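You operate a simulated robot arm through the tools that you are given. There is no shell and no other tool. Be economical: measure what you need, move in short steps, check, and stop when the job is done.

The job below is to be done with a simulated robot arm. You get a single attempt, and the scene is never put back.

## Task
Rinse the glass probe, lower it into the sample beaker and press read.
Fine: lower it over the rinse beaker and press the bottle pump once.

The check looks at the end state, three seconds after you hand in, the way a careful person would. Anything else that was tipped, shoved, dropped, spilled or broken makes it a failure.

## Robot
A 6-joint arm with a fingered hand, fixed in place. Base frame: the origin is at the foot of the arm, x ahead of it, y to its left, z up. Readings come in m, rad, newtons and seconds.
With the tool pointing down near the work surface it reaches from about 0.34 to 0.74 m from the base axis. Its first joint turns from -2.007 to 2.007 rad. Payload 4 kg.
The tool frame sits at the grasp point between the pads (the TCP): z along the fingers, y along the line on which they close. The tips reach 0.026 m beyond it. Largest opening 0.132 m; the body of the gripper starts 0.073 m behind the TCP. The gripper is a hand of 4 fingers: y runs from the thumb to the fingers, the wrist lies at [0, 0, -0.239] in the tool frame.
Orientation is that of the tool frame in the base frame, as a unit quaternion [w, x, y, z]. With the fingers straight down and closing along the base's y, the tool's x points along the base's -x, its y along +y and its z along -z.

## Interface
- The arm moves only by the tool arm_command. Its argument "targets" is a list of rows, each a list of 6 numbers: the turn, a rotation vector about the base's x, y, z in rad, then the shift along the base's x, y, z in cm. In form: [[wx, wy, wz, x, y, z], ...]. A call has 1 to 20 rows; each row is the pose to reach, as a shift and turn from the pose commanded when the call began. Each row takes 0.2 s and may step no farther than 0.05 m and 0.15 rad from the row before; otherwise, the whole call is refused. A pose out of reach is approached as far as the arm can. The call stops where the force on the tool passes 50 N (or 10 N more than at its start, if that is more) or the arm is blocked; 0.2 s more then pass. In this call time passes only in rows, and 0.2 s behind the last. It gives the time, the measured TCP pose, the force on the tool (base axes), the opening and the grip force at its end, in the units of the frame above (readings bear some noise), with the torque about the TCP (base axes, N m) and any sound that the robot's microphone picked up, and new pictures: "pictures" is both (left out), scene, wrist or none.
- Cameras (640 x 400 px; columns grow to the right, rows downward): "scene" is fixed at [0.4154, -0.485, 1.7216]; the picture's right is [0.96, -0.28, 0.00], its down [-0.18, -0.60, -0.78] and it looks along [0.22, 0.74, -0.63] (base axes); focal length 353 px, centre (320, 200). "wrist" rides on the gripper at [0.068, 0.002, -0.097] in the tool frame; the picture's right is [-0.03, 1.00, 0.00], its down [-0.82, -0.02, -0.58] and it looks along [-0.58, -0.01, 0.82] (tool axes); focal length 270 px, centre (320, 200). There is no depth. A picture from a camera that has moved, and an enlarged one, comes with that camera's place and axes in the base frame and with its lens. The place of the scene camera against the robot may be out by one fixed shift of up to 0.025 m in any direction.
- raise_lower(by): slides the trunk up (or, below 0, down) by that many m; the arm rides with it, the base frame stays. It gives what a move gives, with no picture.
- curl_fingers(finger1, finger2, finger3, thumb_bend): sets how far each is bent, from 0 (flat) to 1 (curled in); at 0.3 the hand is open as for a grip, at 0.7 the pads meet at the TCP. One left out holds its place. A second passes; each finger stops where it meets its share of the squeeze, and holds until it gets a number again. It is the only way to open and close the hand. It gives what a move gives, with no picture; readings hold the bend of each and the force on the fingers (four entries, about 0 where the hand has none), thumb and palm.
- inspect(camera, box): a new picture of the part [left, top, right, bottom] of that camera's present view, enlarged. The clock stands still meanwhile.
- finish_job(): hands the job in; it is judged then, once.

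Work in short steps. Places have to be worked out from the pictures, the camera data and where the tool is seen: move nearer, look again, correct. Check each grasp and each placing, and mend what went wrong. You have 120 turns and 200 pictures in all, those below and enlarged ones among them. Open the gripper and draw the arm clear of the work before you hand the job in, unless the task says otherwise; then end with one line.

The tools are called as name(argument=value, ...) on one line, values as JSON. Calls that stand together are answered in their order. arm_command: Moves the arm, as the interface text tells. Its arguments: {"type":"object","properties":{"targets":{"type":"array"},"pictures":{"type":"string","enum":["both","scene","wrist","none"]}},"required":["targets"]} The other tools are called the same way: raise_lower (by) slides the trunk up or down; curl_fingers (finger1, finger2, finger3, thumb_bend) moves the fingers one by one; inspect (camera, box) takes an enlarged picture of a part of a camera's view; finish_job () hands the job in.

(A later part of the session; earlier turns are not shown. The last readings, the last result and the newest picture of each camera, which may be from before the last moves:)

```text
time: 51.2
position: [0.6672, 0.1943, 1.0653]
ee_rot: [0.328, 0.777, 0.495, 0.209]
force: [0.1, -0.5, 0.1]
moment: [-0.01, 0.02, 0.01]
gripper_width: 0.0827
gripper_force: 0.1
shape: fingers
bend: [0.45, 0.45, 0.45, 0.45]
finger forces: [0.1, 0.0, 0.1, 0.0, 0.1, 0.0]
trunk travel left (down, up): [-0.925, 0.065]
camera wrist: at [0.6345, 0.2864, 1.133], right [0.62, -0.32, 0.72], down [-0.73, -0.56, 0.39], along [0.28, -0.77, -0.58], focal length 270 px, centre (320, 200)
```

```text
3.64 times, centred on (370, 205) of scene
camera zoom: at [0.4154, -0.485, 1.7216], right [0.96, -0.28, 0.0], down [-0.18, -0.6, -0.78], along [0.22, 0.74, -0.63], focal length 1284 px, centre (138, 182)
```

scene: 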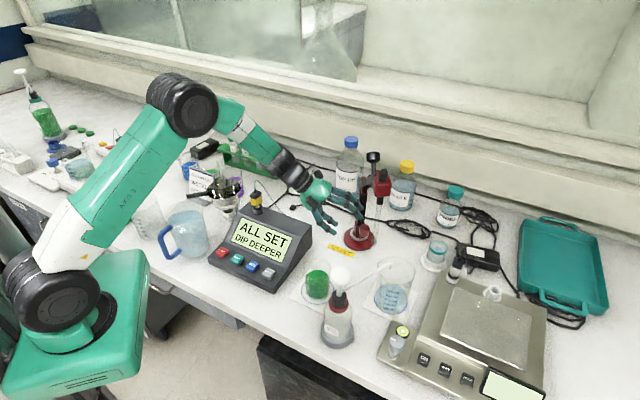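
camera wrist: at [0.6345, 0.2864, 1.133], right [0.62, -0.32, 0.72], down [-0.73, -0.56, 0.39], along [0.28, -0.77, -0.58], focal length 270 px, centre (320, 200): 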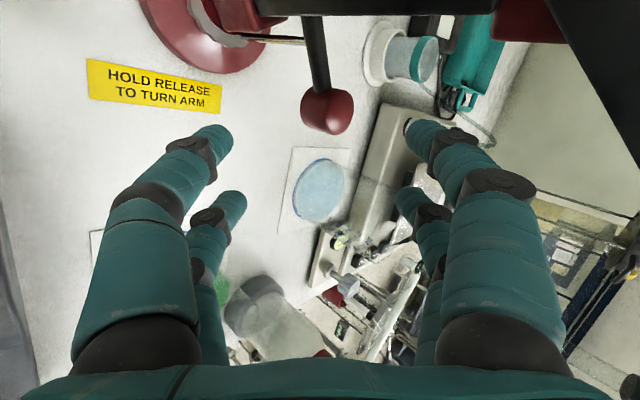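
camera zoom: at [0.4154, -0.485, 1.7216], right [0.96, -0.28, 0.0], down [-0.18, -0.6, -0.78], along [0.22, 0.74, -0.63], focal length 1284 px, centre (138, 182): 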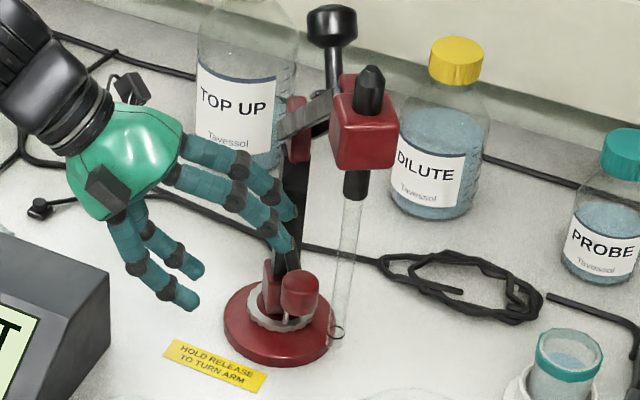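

The knob is confirmed at (0.735,0.176) and the path is clear. I'll advance along the tool axis.

arm_command(targets=[[0, 0, 0, 2, -1, -2.1], [0, 0, 0, 4, -2, -4.2], [0, 0, 0, 6.3, -3, -6.2]], pictures="wrist")

inspect(camera="scene", box=[310, 150, 430, 260])

```text
time: 52.0
position: [0.7321, 0.1617, 1.0032]
ee_rot: [0.328, 0.777, 0.494, 0.208]
force: [0.0, -0.2, -0.2]
moment: [-0.02, -0.02, -0.03]
gripper_width: 0.0825
gripper_force: 0.1
shape: fingers
bend: [0.45, 0.45, 0.45, 0.45]
finger forces: [0.0, 0.0, 0.1, 0.0, 0.0, 0.0]
trunk travel left (down, up): [-0.925, 0.065]
camera wrist: at [0.6998, 0.2537, 1.0707], right [0.62, -0.32, 0.72], down [-0.73, -0.56, 0.39], along [0.28, -0.77, -0.58], focal length 270 px, centre (320, 200)
```

wrist: 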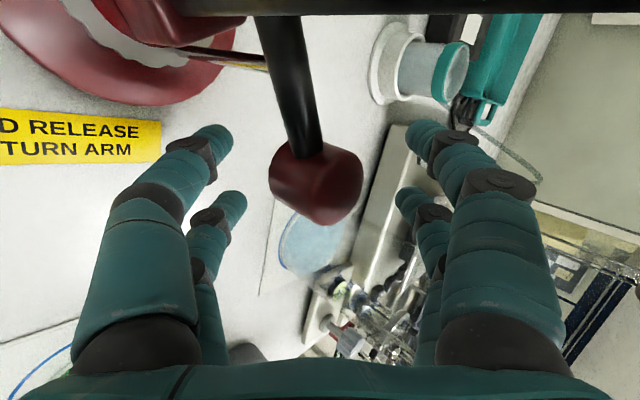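

```text
3.64 times, centred on (370, 205) of scene
camera zoom: at [0.4154, -0.485, 1.7216], right [0.96, -0.28, 0.0], down [-0.18, -0.6, -0.78], along [0.22, 0.74, -0.63], focal length 1284 px, centre (138, 182)
```

zoom: 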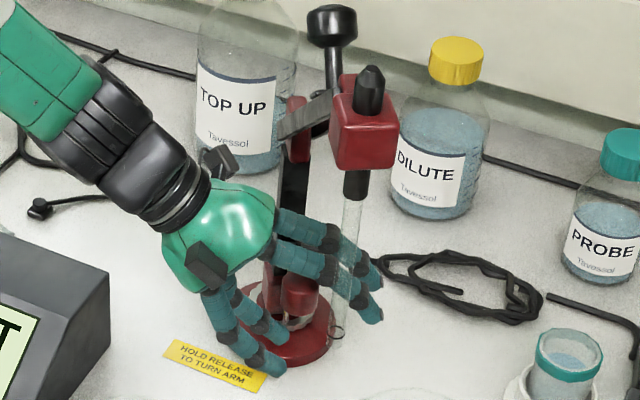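

The cage is positioned and clear of the probe. I'll close the digits around the knob.

curl_fingers(finger1=0.7, finger2=0.7, finger3=0.7, thumb_bend=0.7)

inspect(camera="wrist", box=[180, 60, 460, 260])

inspect(camera="scene", box=[310, 150, 430, 260])

```text
time: 53.0
position: [0.7323, 0.1634, 1.0019]
ee_rot: [0.328, 0.777, 0.495, 0.209]
force: [-1.6, 1.1, -9.2]
moment: [-0.17, 0.02, 0.02]
gripper_width: 0.0097
gripper_force: 4.7
shape: fingers
bend: [0.69, 0.7, 0.7, 0.67]
finger forces: [0.9, 0.1, 0.1, 0.1, 8.2, 0.0]
trunk travel left (down, up): [-0.925, 0.065]
```

```text
2.00 times, centred on (320, 160) of wrist
camera zoom: at [0.6993, 0.2541, 1.0704], right [0.62, -0.32, 0.72], down [-0.73, -0.56, 0.39], along [0.28, -0.77, -0.58], focal length 541 px, centre (320, 280)
```

zoom: 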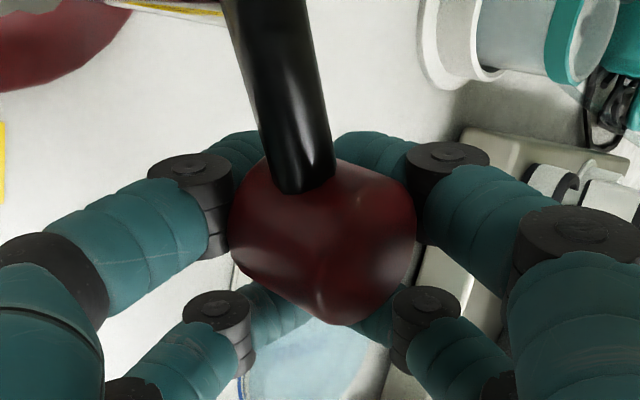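

```text
3.64 times, centred on (370, 205) of scene
camera zoom: at [0.4154, -0.485, 1.7216], right [0.96, -0.28, 0.0], down [-0.18, -0.6, -0.78], along [0.22, 0.74, -0.63], focal length 1284 px, centre (138, 182)
```

zoom: 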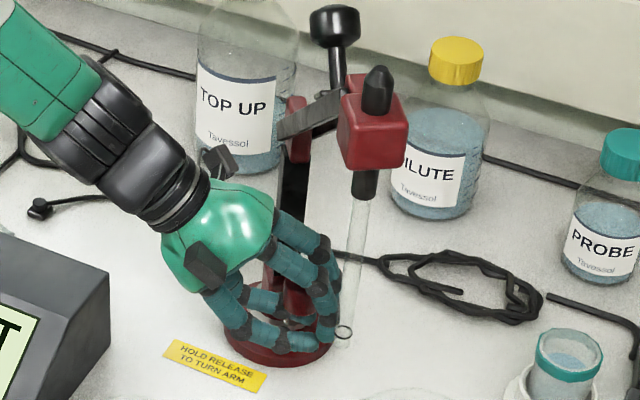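

The knob is caged firmly with the thumb under it. I'll lift to release.

arm_command(targets=[[0, 0, 0, 0, 0, 0.5], [0, 0, 0, 0, 0, 1.0], [0, 0, 0, 0, 0, 1.5]], pictures="none")

inspect(camera="wrist", box=[180, 60, 460, 260])

inspect(camera="scene", box=[310, 150, 430, 260])

```text
time: 53.8
position: [0.7334, 0.1648, 1.0154]
ee_rot: [0.327, 0.777, 0.496, 0.207]
force: [-0.8, -1.5, -24.9]
moment: [-0.52, -0.07, 0.02]
gripper_width: 0.0232
gripper_force: 10.6
shape: fingers
bend: [0.7, 0.7, 0.7, 0.61]
finger forces: [0.1, 0.0, 0.0, 0.0, 20.9, 0.0]
trunk travel left (down, up): [-0.925, 0.065]
```

```text
2.00 times, centred on (320, 160) of wrist
camera zoom: at [0.7007, 0.2554, 1.0831], right [0.63, -0.32, 0.71], down [-0.73, -0.56, 0.39], along [0.27, -0.77, -0.58], focal length 541 px, centre (320, 280)
```

zoom: 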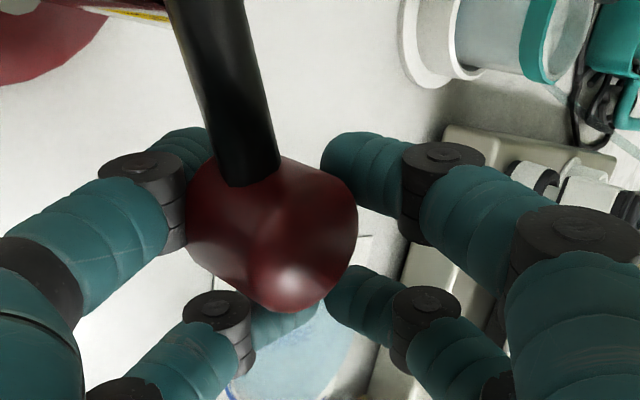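

```text
3.64 times, centred on (370, 205) of scene
camera zoom: at [0.4154, -0.485, 1.7216], right [0.96, -0.28, 0.0], down [-0.18, -0.6, -0.78], along [0.22, 0.74, -0.63], focal length 1284 px, centre (138, 182)
```

zoom: 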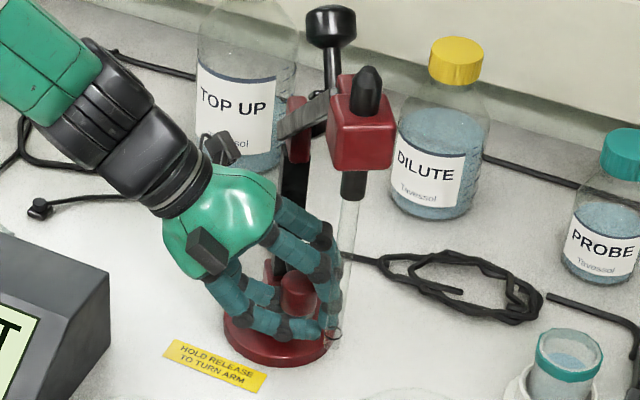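

At 25 N the lever is up and the arm is starting to turn. I'll drag along the arc, watching the probe.

arm_command(targets=[[0, 0, 0, -0.6, 0, 0.4], [0, 0, 0, -1.2, 0.1, 0.5], [0, 0, 0, -1.8, 0.3, 0.5]], pictures="wrist")

inspect(camera="scene", box=[310, 150, 430, 310])

```text
time: 54.6
position: [0.7165, 0.1688, 1.0222]
ee_rot: [0.328, 0.776, 0.497, 0.208]
force: [5.5, 10.7, -22.1]
moment: [-0.1, -0.04, -0.09]
gripper_width: 0.0269
gripper_force: 11.7
shape: fingers
bend: [0.69, 0.7, 0.7, 0.59]
finger forces: [1.6, 0.0, 0.0, 0.1, 21.3, 0.0]
trunk travel left (down, up): [-0.925, 0.065]
camera wrist: at [0.684, 0.2605, 1.0905], right [0.62, -0.32, 0.72], down [-0.73, -0.56, 0.39], along [0.28, -0.77, -0.58], focal length 270 px, centre (320, 200)
```

wrist: 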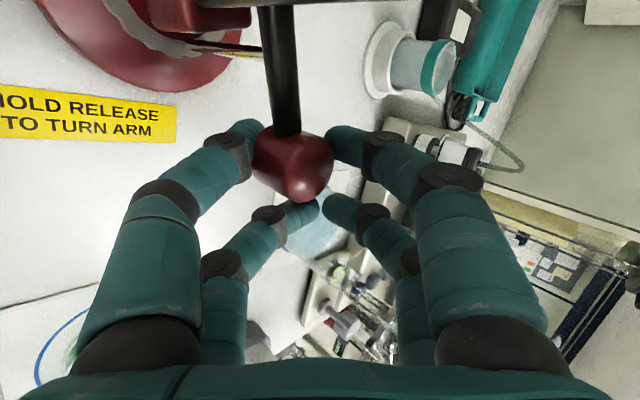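

```text
2.50 times, centred on (370, 230) of scene
camera zoom: at [0.4154, -0.485, 1.7216], right [0.96, -0.28, 0.0], down [-0.18, -0.6, -0.78], along [0.22, 0.74, -0.63], focal length 883 px, centre (195, 125)
```

zoom: 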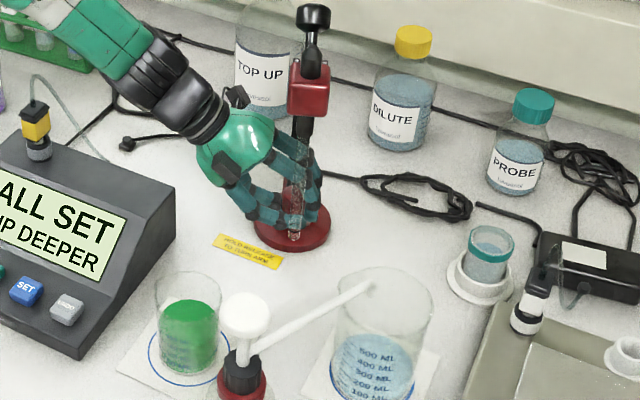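

The bearing is now about -112°. The probe swings freely in front of the hand with room, so I'll continue dragging.

arm_command(targets=[[0, 0, 0, -0.6, 0.3, 0.1], [0, 0, 0, -1.2, 0.6, 0.1], [0, 0, 0, -1.7, 1.0, 0.1]], pictures="wrist")

inspect(camera="scene", box=[310, 150, 430, 310])

```text
time: 55.4
position: [0.6987, 0.1783, 1.0249]
ee_rot: [0.329, 0.776, 0.496, 0.209]
force: [3.6, 4.6, -11.2]
moment: [0.01, 0.01, -0.01]
gripper_width: 0.0304
gripper_force: 8.5
shape: fingers
bend: [0.64, 0.7, 0.7, 0.61]
finger forces: [4.7, 0.0, 0.0, 0.0, 13.4, 0.0]
trunk travel left (down, up): [-0.925, 0.065]
camera wrist: at [0.6651, 0.2696, 1.0932], right [0.62, -0.32, 0.72], down [-0.73, -0.56, 0.39], along [0.28, -0.77, -0.58], focal length 270 px, centre (320, 200)
```

wrist: 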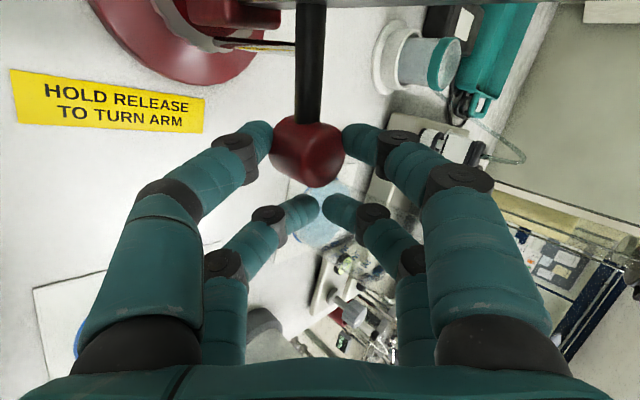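

```text
2.50 times, centred on (370, 230) of scene
camera zoom: at [0.4154, -0.485, 1.7216], right [0.96, -0.28, 0.0], down [-0.18, -0.6, -0.78], along [0.22, 0.74, -0.63], focal length 883 px, centre (195, 125)
```

zoom: 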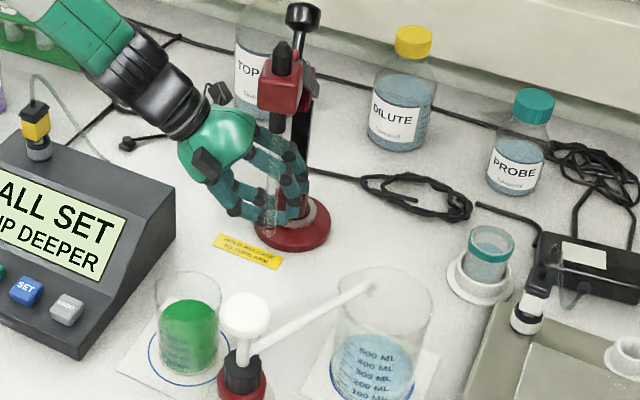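

The bearing is about -120…-125°. I'll keep going tangentially.

arm_command(targets=[[0, 0, 0, -0.5, 0.4, 0.1], [0, 0, 0, -1.0, 0.8, 0.2]], pictures="wrist")

inspect(camera="scene", box=[290, 150, 410, 310])

```text
time: 56.0
position: [0.6872, 0.1842, 1.0311]
ee_rot: [0.33, 0.776, 0.493, 0.211]
force: [-1.5, -1.8, 7.5]
moment: [0.02, -0.24, -0.07]
gripper_width: 0.0098
gripper_force: 5.3
shape: fingers
bend: [0.66, 0.7, 0.7, 0.7]
finger forces: [8.0, 0.1, 0.0, 0.0, 0.4, 0.0]
trunk travel left (down, up): [-0.925, 0.065]
camera wrist: at [0.6533, 0.2756, 1.0989], right [0.62, -0.32, 0.72], down [-0.74, -0.56, 0.38], along [0.28, -0.77, -0.58], focal length 270 px, centre (320, 200)
```

wrist: 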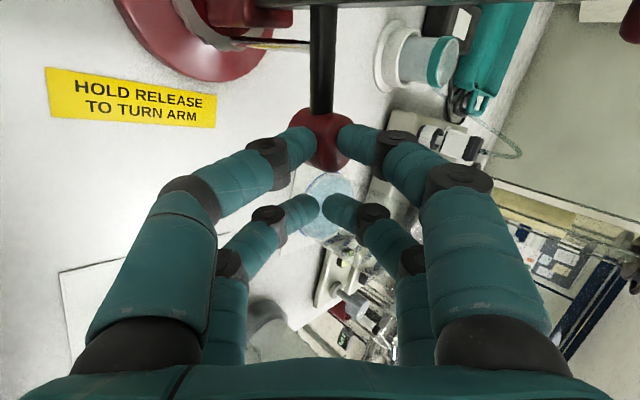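

```text
2.50 times, centred on (350, 230) of scene
camera zoom: at [0.4154, -0.485, 1.7216], right [0.96, -0.28, 0.0], down [-0.18, -0.6, -0.78], along [0.22, 0.74, -0.63], focal length 883 px, centre (245, 125)
```

zoom: 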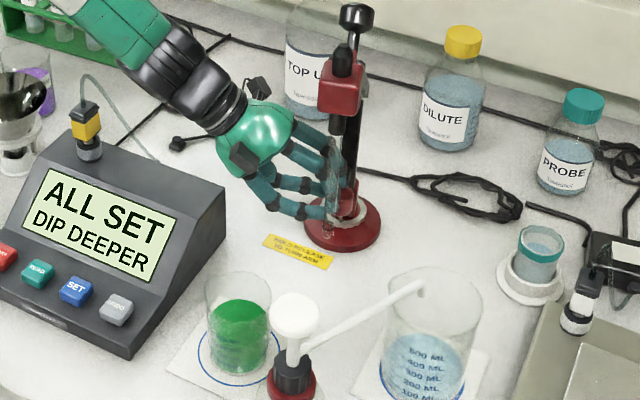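

The knob slipped out of the cage and the lever dropped into a nearer notch (about -117°). I'll back off, reopen and re-grip deeper.

arm_command(targets=[[0, 0, 0, -1.6, 0.8, 1.8], [0, 0, 0, -3.2, 1.5, 3.5], [0, 0, 0, -4.5, 2.0, 4.8]], pictures="none")

curl_fingers(finger1=0.45, finger2=0.45, finger3=0.45, thumb_bend=0.45)

inspect(camera="wrist", box=[0, 0, 640, 400])

inspect(camera="scene", box=[310, 150, 430, 260])

```text
time: 56.8
position: [0.6401, 0.2042, 1.0772]
ee_rot: [0.329, 0.776, 0.495, 0.21]
force: [0.1, -0.3, -0.8]
moment: [0.01, -0.01, 0.02]
gripper_width: 0.0015
gripper_force: 0.1
shape: fingers
bend: [0.7, 0.7, 0.7, 0.7]
finger forces: [0.0, 0.0, 0.0, 0.0, 0.1, 0.0]
trunk travel left (down, up): [-0.925, 0.065]
```

```text
time: 57.8
position: [0.6404, 0.2037, 1.077]
ee_rot: [0.328, 0.778, 0.494, 0.209]
force: [0.3, 0.0, 0.9]
moment: [0.01, -0.03, 0.0]
gripper_width: 0.0822
gripper_force: 0.1
shape: fingers
bend: [0.45, 0.45, 0.45, 0.45]
finger forces: [0.0, 0.1, 0.1, 0.1, 0.1, 0.0]
trunk travel left (down, up): [-0.925, 0.065]
```

```text
1.00 times, centred on (320, 200) of wrist (not enlarged: the box is as wide or as high as the picture)
camera zoom: at [0.6079, 0.2966, 1.1439], right [0.62, -0.32, 0.72], down [-0.73, -0.56, 0.39], along [0.28, -0.77, -0.58], focal length 270 px, centre (320, 200)
```

zoom: 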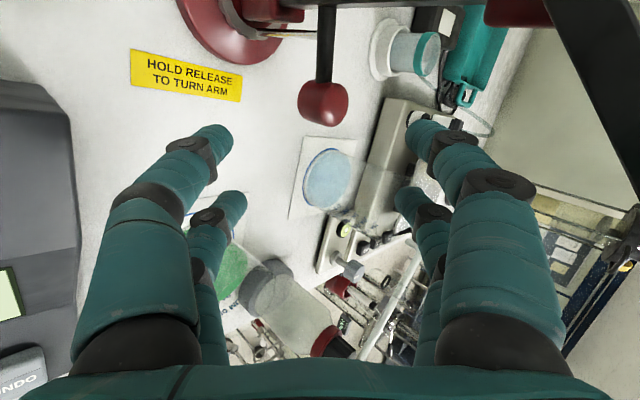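

```text
3.64 times, centred on (370, 205) of scene
camera zoom: at [0.4154, -0.485, 1.7216], right [0.96, -0.28, 0.0], down [-0.18, -0.6, -0.78], along [0.22, 0.74, -0.63], focal length 1284 px, centre (138, 182)
```

zoom: 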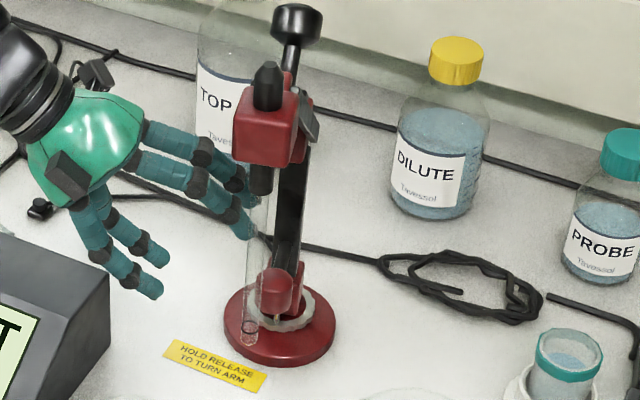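

The knob is now at (0.717,0.183) and the probe near (0.648,0.079), about two notches short of the sample bearing. I'll re-approach slightly lower and deeper so the thumb gets well under the knob.

arm_command(targets=[[0, 0, 0, 2.5, -1.2, -2.6], [0, 0, 0, 5, -2.4, -5.2], [0, 0, 0, 7.8, -3.6, -7.9]], pictures="none")

curl_fingers(finger1=0.7, finger2=0.7, finger3=0.7, thumb_bend=0.76)

inspect(camera="wrist", box=[180, 60, 460, 260])

inspect(camera="scene", box=[310, 150, 430, 260])

```text
time: 58.6
position: [0.7201, 0.1703, 0.9991]
ee_rot: [0.329, 0.777, 0.495, 0.209]
force: [-0.3, -0.2, -1.1]
moment: [0.01, 0.04, -0.03]
gripper_width: 0.0827
gripper_force: 0.0
shape: fingers
bend: [0.45, 0.45, 0.45, 0.45]
finger forces: [0.0, 0.0, 0.0, 0.0, 0.0, 0.0]
trunk travel left (down, up): [-0.925, 0.065]
```

```text
time: 59.6
position: [0.7198, 0.1705, 0.9971]
ee_rot: [0.328, 0.777, 0.496, 0.207]
force: [-1.4, -1.5, -16.3]
moment: [-0.32, -0.03, 0.02]
gripper_width: 0.002
gripper_force: 7.5
shape: fingers
bend: [0.7, 0.7, 0.7, 0.68]
finger forces: [0.0, 0.0, 0.1, 0.0, 15.2, 0.1]
trunk travel left (down, up): [-0.925, 0.065]
```

```text
2.00 times, centred on (320, 160) of wrist
camera zoom: at [0.6871, 0.262, 1.0652], right [0.62, -0.32, 0.72], down [-0.73, -0.56, 0.39], along [0.28, -0.77, -0.58], focal length 541 px, centre (320, 280)
```

zoom: 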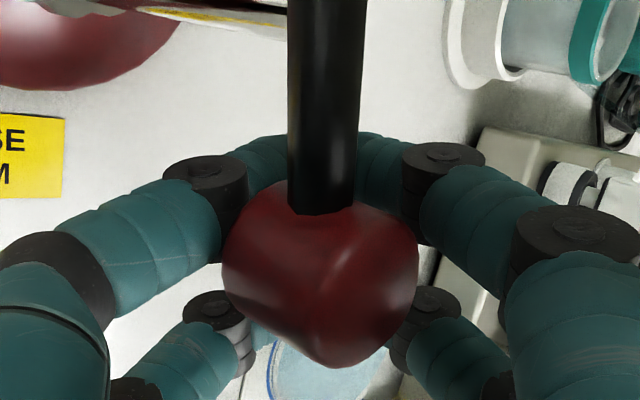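

```text
3.64 times, centred on (370, 205) of scene
camera zoom: at [0.4154, -0.485, 1.7216], right [0.96, -0.28, 0.0], down [-0.18, -0.6, -0.78], along [0.22, 0.74, -0.63], focal length 1284 px, centre (138, 182)
```

zoom: 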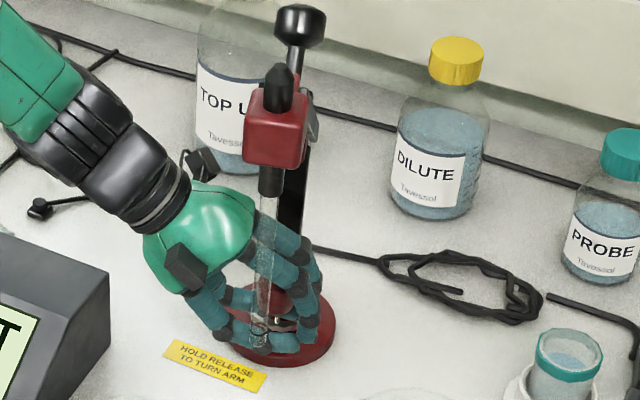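

The knob is held deeper now, with 15 N of upward load from the thumb. I'll lift a bit and drag together.

arm_command(targets=[[0, 0, 0, 0, 0, 0.5], [0, 0, 0, 0, 0, 1.0], [0, 0, 0, -0.4, 0.2, 1.3], [0, 0, 0, -0.9, 0.5, 1.4]], pictures="none")

inspect(camera="wrist", box=[180, 60, 460, 260])

inspect(camera="scene", box=[290, 150, 410, 310])

```text
time: 60.6
position: [0.7143, 0.1778, 1.0079]
ee_rot: [0.328, 0.776, 0.497, 0.208]
force: [10.7, 11.7, -23.6]
moment: [-0.18, -0.22, -0.25]
gripper_width: 0.0101
gripper_force: 11.9
shape: fingers
bend: [0.7, 0.7, 0.7, 0.66]
finger forces: [0.1, 0.0, 0.1, 0.1, 23.9, 0.0]
trunk travel left (down, up): [-0.925, 0.065]
```

```text
2.00 times, centred on (320, 160) of wrist
camera zoom: at [0.6811, 0.2687, 1.0771], right [0.62, -0.32, 0.72], down [-0.73, -0.56, 0.39], along [0.28, -0.77, -0.58], focal length 541 px, centre (320, 280)
```

zoom: 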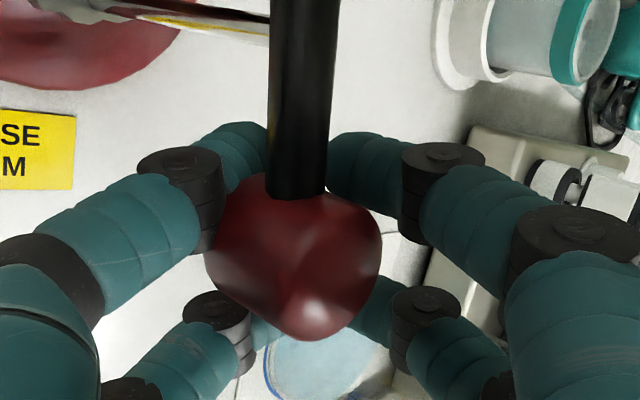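

```text
2.50 times, centred on (350, 230) of scene
camera zoom: at [0.4154, -0.485, 1.7216], right [0.96, -0.28, 0.0], down [-0.18, -0.6, -0.78], along [0.22, 0.74, -0.63], focal length 883 px, centre (245, 125)
```

zoom: 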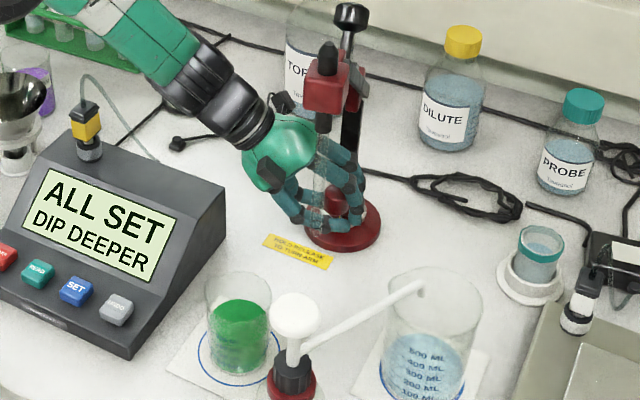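

Still partly in the notch. I'll lift a bit more while dragging.

arm_command(targets=[[0, 0, 0, 0, 0, 0.6], [0, 0, 0, -0.5, 0.3, 0.8], [0, 0, 0, -1.0, 0.6, 0.8], [0, 0, 0, -1.4, 1.0, 0.8]], pictures="none")

inspect(camera="wrist", box=[180, 60, 460, 260])

inspect(camera="scene", box=[290, 150, 410, 310])

```text
time: 61.6
position: [0.6996, 0.1862, 1.0166]
ee_rot: [0.328, 0.777, 0.496, 0.208]
force: [12.3, 10.1, -21.8]
moment: [-0.11, -0.1, -0.19]
gripper_width: 0.0148
gripper_force: 11.7
shape: fingers
bend: [0.68, 0.7, 0.7, 0.65]
finger forces: [2.3, 0.0, 0.1, 0.0, 21.3, 0.1]
trunk travel left (down, up): [-0.925, 0.065]
```

```text
2.00 times, centred on (320, 160) of wrist
camera zoom: at [0.6675, 0.2776, 1.0843], right [0.62, -0.32, 0.72], down [-0.73, -0.56, 0.39], along [0.28, -0.77, -0.58], focal length 541 px, centre (320, 280)
```

zoom: 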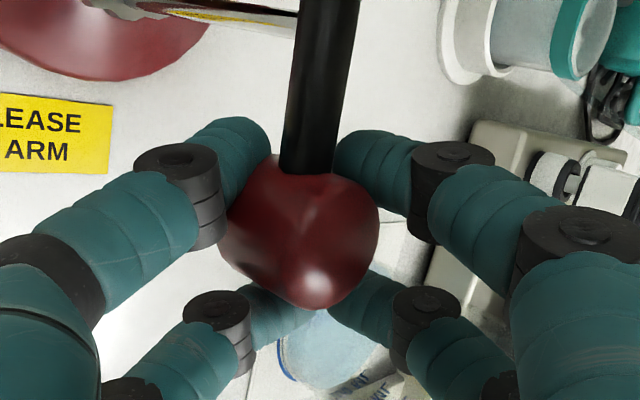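

```text
2.50 times, centred on (350, 230) of scene
camera zoom: at [0.4154, -0.485, 1.7216], right [0.96, -0.28, 0.0], down [-0.18, -0.6, -0.78], along [0.22, 0.74, -0.63], focal length 883 px, centre (245, 125)
```

zoom: 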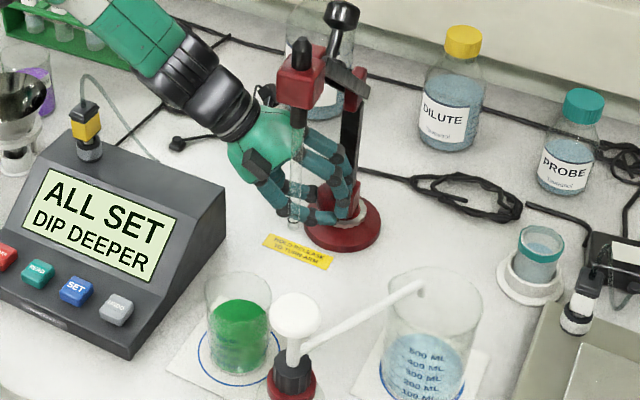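

The bearing is about -129°, so roughly 10° to go. One more short tangential drag.

arm_command(targets=[[0, 0, 0, -0.5, 0.5, 0], [0, 0, 0, -0.9, 0.9, 0]], pictures="none")

inspect(camera="wrist", box=[180, 60, 460, 260])

inspect(camera="scene", box=[290, 150, 410, 310])

```text
time: 62.2
position: [0.6912, 0.1946, 1.0159]
ee_rot: [0.328, 0.777, 0.495, 0.209]
force: [16.9, 11.0, -18.7]
moment: [-0.03, -0.17, -0.2]
gripper_width: 0.0152
gripper_force: 13.6
shape: fingers
bend: [0.67, 0.7, 0.7, 0.65]
finger forces: [3.1, 0.0, 0.1, 0.0, 23.0, 0.0]
trunk travel left (down, up): [-0.925, 0.065]
```

```text
2.00 times, centred on (320, 160) of wrist
camera zoom: at [0.6579, 0.287, 1.0844], right [0.62, -0.32, 0.72], down [-0.73, -0.56, 0.39], along [0.28, -0.77, -0.58], focal length 541 px, centre (320, 280)
```

zoom: 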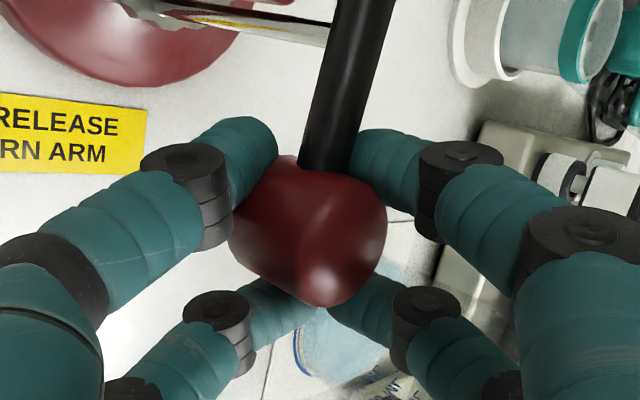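

```text
2.50 times, centred on (350, 230) of scene
camera zoom: at [0.4154, -0.485, 1.7216], right [0.96, -0.28, 0.0], down [-0.18, -0.6, -0.78], along [0.22, 0.74, -0.63], focal length 883 px, centre (245, 125)
```

zoom: 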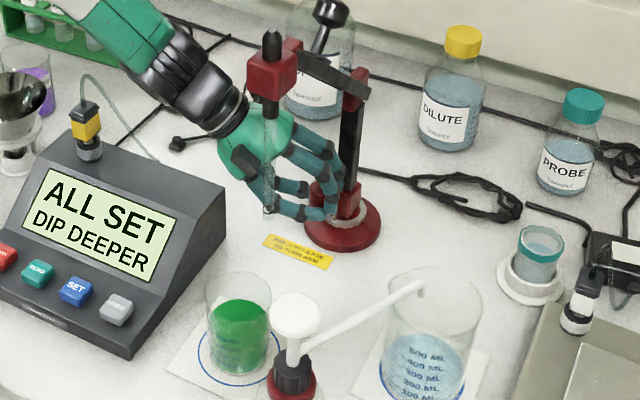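

The bearing is about -137°, close to the sample's -139°. I'll nudge a hair more, then lower the lever into its notch.

arm_command(targets=[[0, 0, 0, -0.1, 0.5, 0], [0, 0, 0, -0.1, 0.5, -0.7], [0, 0, 0, -0.1, 0.5, -1.4], [0, 0, 0, -0.1, 0.5, -1.8]], pictures="none")

inspect(camera="scene", box=[290, 150, 410, 310])

```text
time: 63.2
position: [0.6875, 0.1998, 0.9998]
ee_rot: [0.329, 0.777, 0.494, 0.209]
force: [6.8, 2.8, 3.8]
moment: [0.13, -0.16, -0.09]
gripper_width: 0.0101
gripper_force: 8.1
shape: fingers
bend: [0.63, 0.7, 0.7, 0.74]
finger forces: [7.4, 0.0, 0.0, 0.0, 8.5, 0.1]
trunk travel left (down, up): [-0.925, 0.065]
```

```text
2.50 times, centred on (350, 230) of scene
camera zoom: at [0.4154, -0.485, 1.7216], right [0.96, -0.28, 0.0], down [-0.18, -0.6, -0.78], along [0.22, 0.74, -0.63], focal length 883 px, centre (245, 125)
```

zoom: 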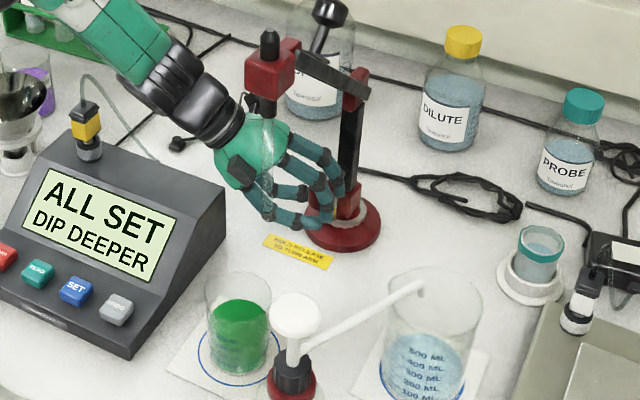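

It looks seated. I'll open and retreat along the tool axis.

curl_fingers(finger1=0.45, finger2=0.45, finger3=0.45, thumb_bend=0.45)

arm_command(targets=[[0, 0, 0, -1.6, 0.8, 1.8], [0, 0, 0, -3.2, 1.6, 3.5], [0, 0, 0, -5.2, 2.4, 5.6], [0, 0, 0, -7.2, 3.4, 7.8]], pictures="wrist")

inspect(camera="scene", box=[290, 150, 410, 310])

```text
time: 64.2
position: [0.6869, 0.1983, 0.9993]
ee_rot: [0.328, 0.777, 0.495, 0.209]
force: [-0.4, 0.8, 0.7]
moment: [0.0, 0.0, -0.02]
gripper_width: 0.0823
gripper_force: 0.1
shape: fingers
bend: [0.45, 0.45, 0.45, 0.45]
finger forces: [0.1, 0.0, 0.0, 0.0, 0.0, 0.0]
trunk travel left (down, up): [-0.925, 0.065]
```

```text
time: 65.2
position: [0.6139, 0.2315, 1.0777]
ee_rot: [0.33, 0.776, 0.494, 0.21]
force: [-1.5, 1.0, 0.8]
moment: [-0.02, -0.02, -0.02]
gripper_width: 0.0824
gripper_force: 0.0
shape: fingers
bend: [0.45, 0.45, 0.45, 0.45]
finger forces: [0.1, 0.0, 0.1, 0.0, 0.0, 0.0]
trunk travel left (down, up): [-0.925, 0.065]
camera wrist: at [0.5806, 0.3225, 1.1463], right [0.62, -0.32, 0.72], down [-0.73, -0.56, 0.39], along [0.28, -0.77, -0.58], focal length 270 px, centre (320, 200)
```

wrist: 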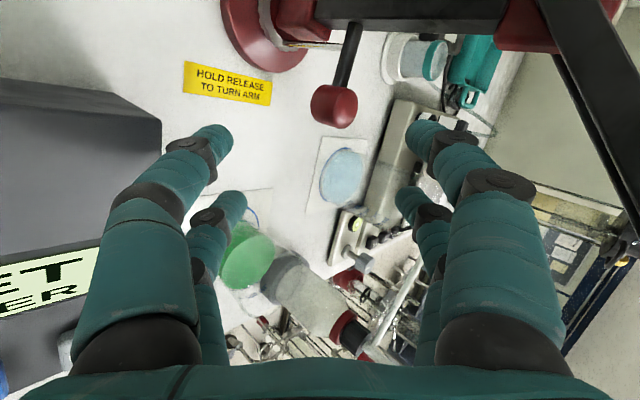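

```text
2.50 times, centred on (350, 230) of scene
camera zoom: at [0.4154, -0.485, 1.7216], right [0.96, -0.28, 0.0], down [-0.18, -0.6, -0.78], along [0.22, 0.74, -0.63], focal length 883 px, centre (245, 125)
```

zoom: 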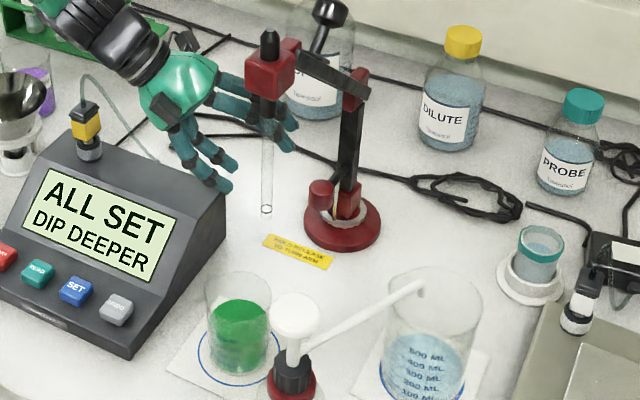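

The arm has seated at bearing -139° with the probe at (0.605,0.121), exactly toward the sample beaker. I'll retract up and back, then return the hand to pointing straight down.

arm_command(targets=[[0, 0, 0, -3, 0.5, 2], [0, 0, 0, -6, 1, 5], [0, 0, 0, -9, 1, 9], [0, 0, 0, -11, 1, 13], [0, 0, 0, -12, 1, 17], [0, 0, 0, -13, 1, 21], [0, 0, 0, -13, 0, 25], [0, 0, 0, -13, 0, 29]], pictures="none")

arm_command(targets=[[-0.034, 0.053, 0.125, 0, 0, 0], [-0.068, 0.107, 0.251, 0, 0, 0], [-0.102, 0.16, 0.376, 0, 0, 0], [-0.136, 0.213, 0.502, 0, 0, 0], [-0.17, 0.267, 0.627, 0, 0, 0], [-0.204, 0.32, 0.752, 0, 0, 0], [-0.238, 0.373, 0.878, 0, 0, 0], [-0.271, 0.427, 1.003, 0, 0, 0], [-0.305, 0.48, 1.129, 0, 0, 0], [-0.339, 0.533, 1.254, 0, 0, 0], [-0.373, 0.587, 1.379, 0, 0, 0], [-0.407, 0.64, 1.505, 0, 0, 0], [-0.441, 0.693, 1.63, 0, 0, 0], [-0.475, 0.747, 1.756, 0, 0, 0], [-0.509, 0.8, 1.881, 0, 0, 0]], pictures="both")

```text
time: 67.0
position: [0.4844, 0.2344, 1.3678]
ee_rot: [0.328, 0.777, 0.495, 0.209]
force: [-0.4, -0.3, 0.1]
moment: [0.02, 0.03, -0.04]
gripper_width: 0.0824
gripper_force: 0.0
shape: fingers
bend: [0.45, 0.45, 0.45, 0.45]
finger forces: [0.1, 0.0, 0.0, 0.0, 0.1, 0.0]
trunk travel left (down, up): [-0.925, 0.065]
```

```text
time: 70.2
position: [0.486, 0.2328, 1.3677]
ee_rot: [-0.001, -0.001, 1.0, -0.003]
force: [0.1, 0.0, 0.8]
moment: [-0.04, 0.02, -0.01]
gripper_width: 0.0823
gripper_force: 0.1
shape: fingers
bend: [0.45, 0.45, 0.45, 0.45]
finger forces: [0.0, 0.1, 0.1, 0.0, 0.0, 0.0]
trunk travel left (down, up): [-0.925, 0.065]
camera wrist: at [0.4167, 0.2352, 1.4641], right [0.02, 1.0, 0.0], down [0.82, -0.02, 0.58], along [0.58, -0.02, -0.82], focal length 270 px, centre (320, 200)
```

scene: 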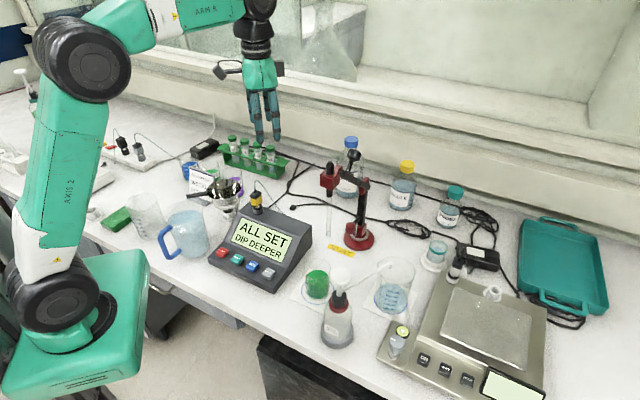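
wrist: 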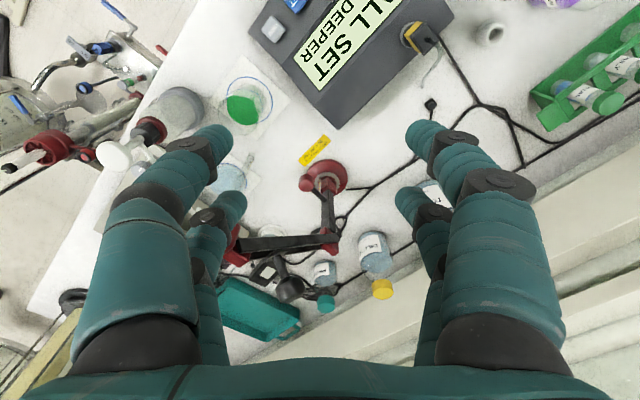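

The hand points straight down again. I'll close it and hover with the far fingertip row over the cap at (0.603,0.119).

curl_fingers(finger1=0.7, finger2=0.7, finger3=0.7, thumb_bend=0.7)

arm_command(targets=[[0, 0, 0, 1.5, -4, 0], [0, 0, 0, 3, -8, 0], [0, 0, 0, 6, -11.3, -0.5], [0, 0, 0, 9, -11.3, -1]], pictures="wrist")

inspect(camera="scene", box=[270, 110, 410, 250])

```text
time: 71.2
position: [0.4844, 0.2327, 1.3691]
ee_rot: [0.001, 0.0, 1.0, -0.002]
force: [-0.2, 0.3, 0.0]
moment: [0.0, 0.01, -0.01]
gripper_width: 0.0016
gripper_force: 0.1
shape: fingers
bend: [0.7, 0.7, 0.7, 0.7]
finger forces: [0.1, 0.0, 0.0, 0.1, 0.0, 0.0]
trunk travel left (down, up): [-0.925, 0.065]
```

```text
time: 72.2
position: [0.5771, 0.1193, 1.3549]
ee_rot: [0.0, 0.0, 1.0, -0.003]
force: [-0.2, 0.7, -0.6]
moment: [0.0, 0.05, -0.02]
gripper_width: 0.0016
gripper_force: 0.0
shape: fingers
bend: [0.7, 0.7, 0.7, 0.7]
finger forces: [0.0, 0.1, 0.0, 0.1, 0.0, 0.0]
trunk travel left (down, up): [-0.925, 0.065]
camera wrist: at [0.5088, 0.1226, 1.4525], right [0.03, 1.0, 0.0], down [0.82, -0.02, 0.58], along [0.58, -0.02, -0.82], focal length 270 px, centre (320, 200)
```

wrist: 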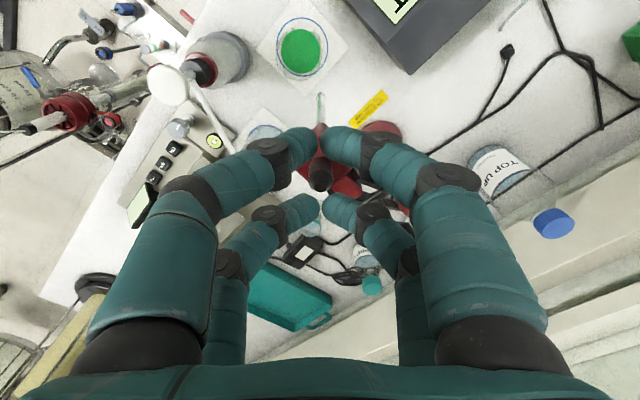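

```text
2.86 times, centred on (340, 180) of scene
camera zoom: at [0.4154, -0.485, 1.7216], right [0.96, -0.28, 0.0], down [-0.18, -0.6, -0.78], along [0.22, 0.74, -0.63], focal length 1009 px, centre (263, 257)
```

zoom: 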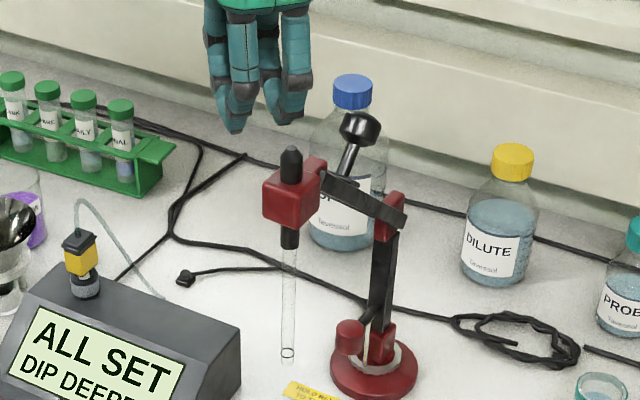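

The cap is at (0.608,0.119), so I shift 1.4 cm forward, touch it, and push down along the arc.

arm_command(targets=[[0, 0, 0, 1.4, 0, -2], [0, 0, 0, 1.4, 0, -3.9], [0, 0, 0, 0.8, -0.5, -4.9], [0, 0, 0, 0.2, -1.0, -5.9]], pictures="wrist")

inspect(camera="scene", box=[270, 130, 410, 310])

```text
time: 73.2
position: [0.5762, 0.1079, 1.2982]
ee_rot: [0.0, -0.001, 1.0, -0.002]
force: [0.4, -1.3, 2.2]
moment: [-0.04, -0.07, -0.05]
gripper_width: 0.0014
gripper_force: 1.6
shape: fingers
bend: [0.7, 0.7, 0.69, 0.7]
finger forces: [0.1, 0.2, 3.2, 0.0, 0.0, 0.0]
trunk travel left (down, up): [-0.925, 0.065]
camera wrist: at [0.5079, 0.1116, 1.3946], right [0.03, 1.0, 0.0], down [0.82, -0.02, 0.58], along [0.58, -0.02, -0.82], focal length 270 px, centre (320, 200)
```

wrist: 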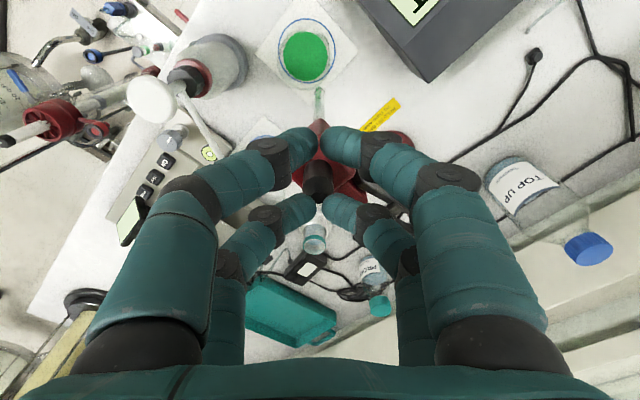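

```text
2.22 times, centred on (340, 220) of scene
camera zoom: at [0.4154, -0.485, 1.7216], right [0.96, -0.28, 0.0], down [-0.18, -0.6, -0.78], along [0.22, 0.74, -0.63], focal length 784 px, centre (276, 156)
```

zoom: 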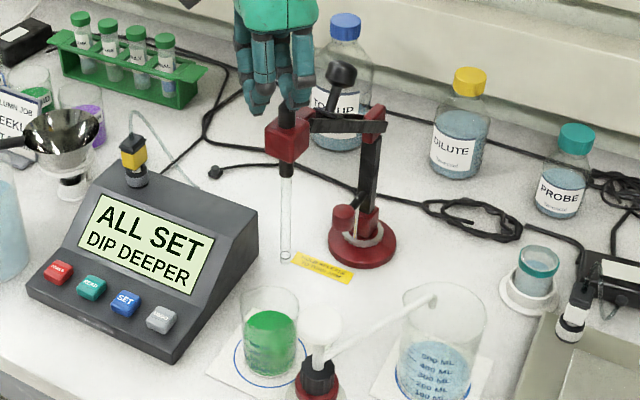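

The cap is right under the fingertips. I'll continue down the arc.

arm_command(targets=[[0, 0, 0, -0.5, -0.45, -1], [0, 0, 0, -1.0, -0.9, -2], [0, 0, 0, -1.4, -1.2, -3], [0, 0, 0, -1.77, -1.54, -4]], pictures="wrist")

inspect(camera="scene", box=[270, 160, 390, 320])

```text
time: 74.2
position: [0.56, 0.0929, 1.2594]
ee_rot: [0.0, 0.0, 1.0, -0.002]
force: [1.6, 1.6, 1.3]
moment: [0.03, -0.04, 0.02]
gripper_width: 0.0014
gripper_force: 0.6
shape: fingers
bend: [0.7, 0.69, 0.7, 0.7]
finger forces: [0.1, 1.8, 0.3, 0.0, 0.0, 0.0]
trunk travel left (down, up): [-0.925, 0.065]
camera wrist: at [0.4917, 0.0962, 1.3547], right [0.03, 1.0, 0.0], down [0.82, -0.02, 0.58], along [0.58, -0.02, -0.82], focal length 270 px, centre (320, 200)
```

wrist: 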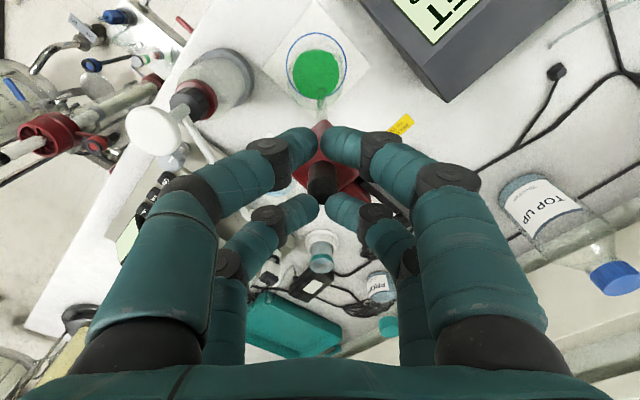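

```text
2.50 times, centred on (330, 240) of scene
camera zoom: at [0.4154, -0.485, 1.7216], right [0.96, -0.28, 0.0], down [-0.18, -0.6, -0.78], along [0.22, 0.74, -0.63], focal length 883 px, centre (295, 100)
```

zoom: 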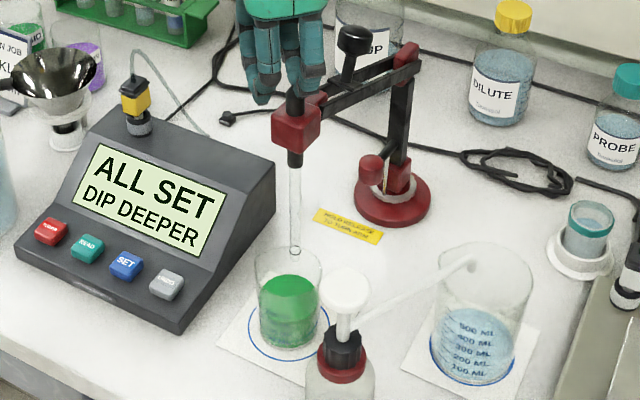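

The probe is centred over the sample beaker. I'll continue down into it.

arm_command(targets=[[0, 0, 0, -0.3, -0.25, -1], [0, 0, 0, -0.6, -0.5, -2], [0, 0, 0, -0.8, -0.7, -3], [0, 0, 0, -1.0, -0.85, -4], [0, 0, 0, -1.1, -0.95, -5]], pictures="wrist")

inspect(camera="scene", box=[210, 190, 370, 310])

```text
time: 75.4
position: [0.5472, 0.0829, 1.2085]
ee_rot: [-0.001, 0.0, 1.0, -0.002]
force: [0.3, 1.6, 0.7]
moment: [0.04, -0.05, 0.05]
gripper_width: 0.0013
gripper_force: 1.2
shape: fingers
bend: [0.7, 0.69, 0.7, 0.7]
finger forces: [0.0, 1.7, 0.0, 0.0, 0.0, 0.0]
trunk travel left (down, up): [-0.925, 0.065]
camera wrist: at [0.4788, 0.0866, 1.3048], right [0.03, 1.0, 0.0], down [0.82, -0.02, 0.58], along [0.58, -0.02, -0.82], focal length 270 px, centre (320, 200)
```

wrist: 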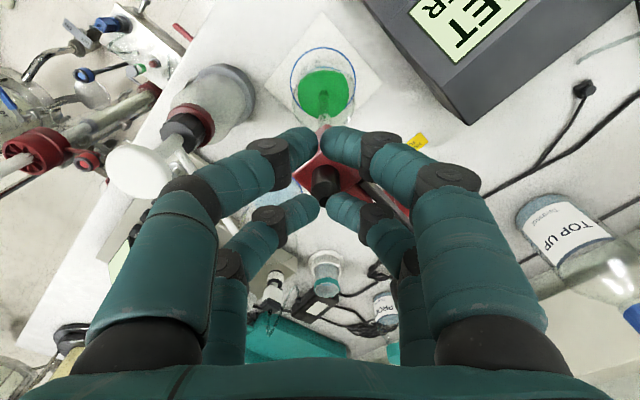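

```text
3.33 times, centred on (290, 250) of scene
camera zoom: at [0.4154, -0.485, 1.7216], right [0.96, -0.28, 0.0], down [-0.18, -0.6, -0.78], along [0.22, 0.74, -0.63], focal length 1177 px, centre (420, 33)
```

zoom: 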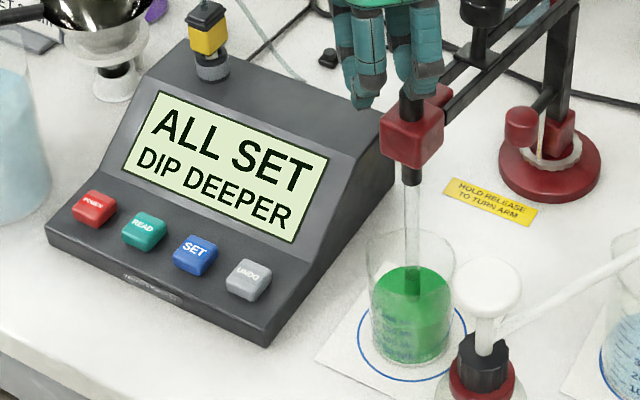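

The tip is in the sample, but the meter still says DIP DEEPER. I'll go 1.5 cm further.

arm_command(targets=[[0, 0, 0, 0, -0.05, -0.8], [0, 0, 0, 0, -0.1, -1.6]], pictures="none")

inspect(camera="scene", box=[210, 190, 370, 310])

```text
time: 76.0
position: [0.5491, 0.0829, 1.1937]
ee_rot: [-0.001, 0.0, 1.0, -0.001]
force: [-0.4, 1.7, 1.4]
moment: [0.02, 0.03, 0.02]
gripper_width: 0.0016
gripper_force: 1.0
shape: fingers
bend: [0.7, 0.69, 0.7, 0.7]
finger forces: [0.0, 1.7, 0.1, 0.0, 0.1, 0.1]
trunk travel left (down, up): [-0.925, 0.065]
```

```text
3.33 times, centred on (290, 250) of scene
camera zoom: at [0.4154, -0.485, 1.7216], right [0.96, -0.28, 0.0], down [-0.18, -0.6, -0.78], along [0.22, 0.74, -0.63], focal length 1177 px, centre (420, 33)
```

zoom: 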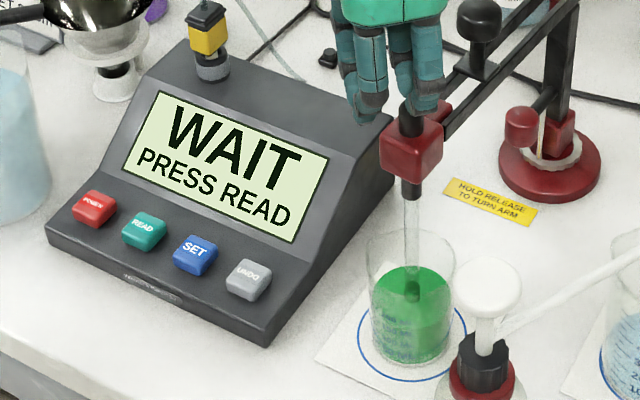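

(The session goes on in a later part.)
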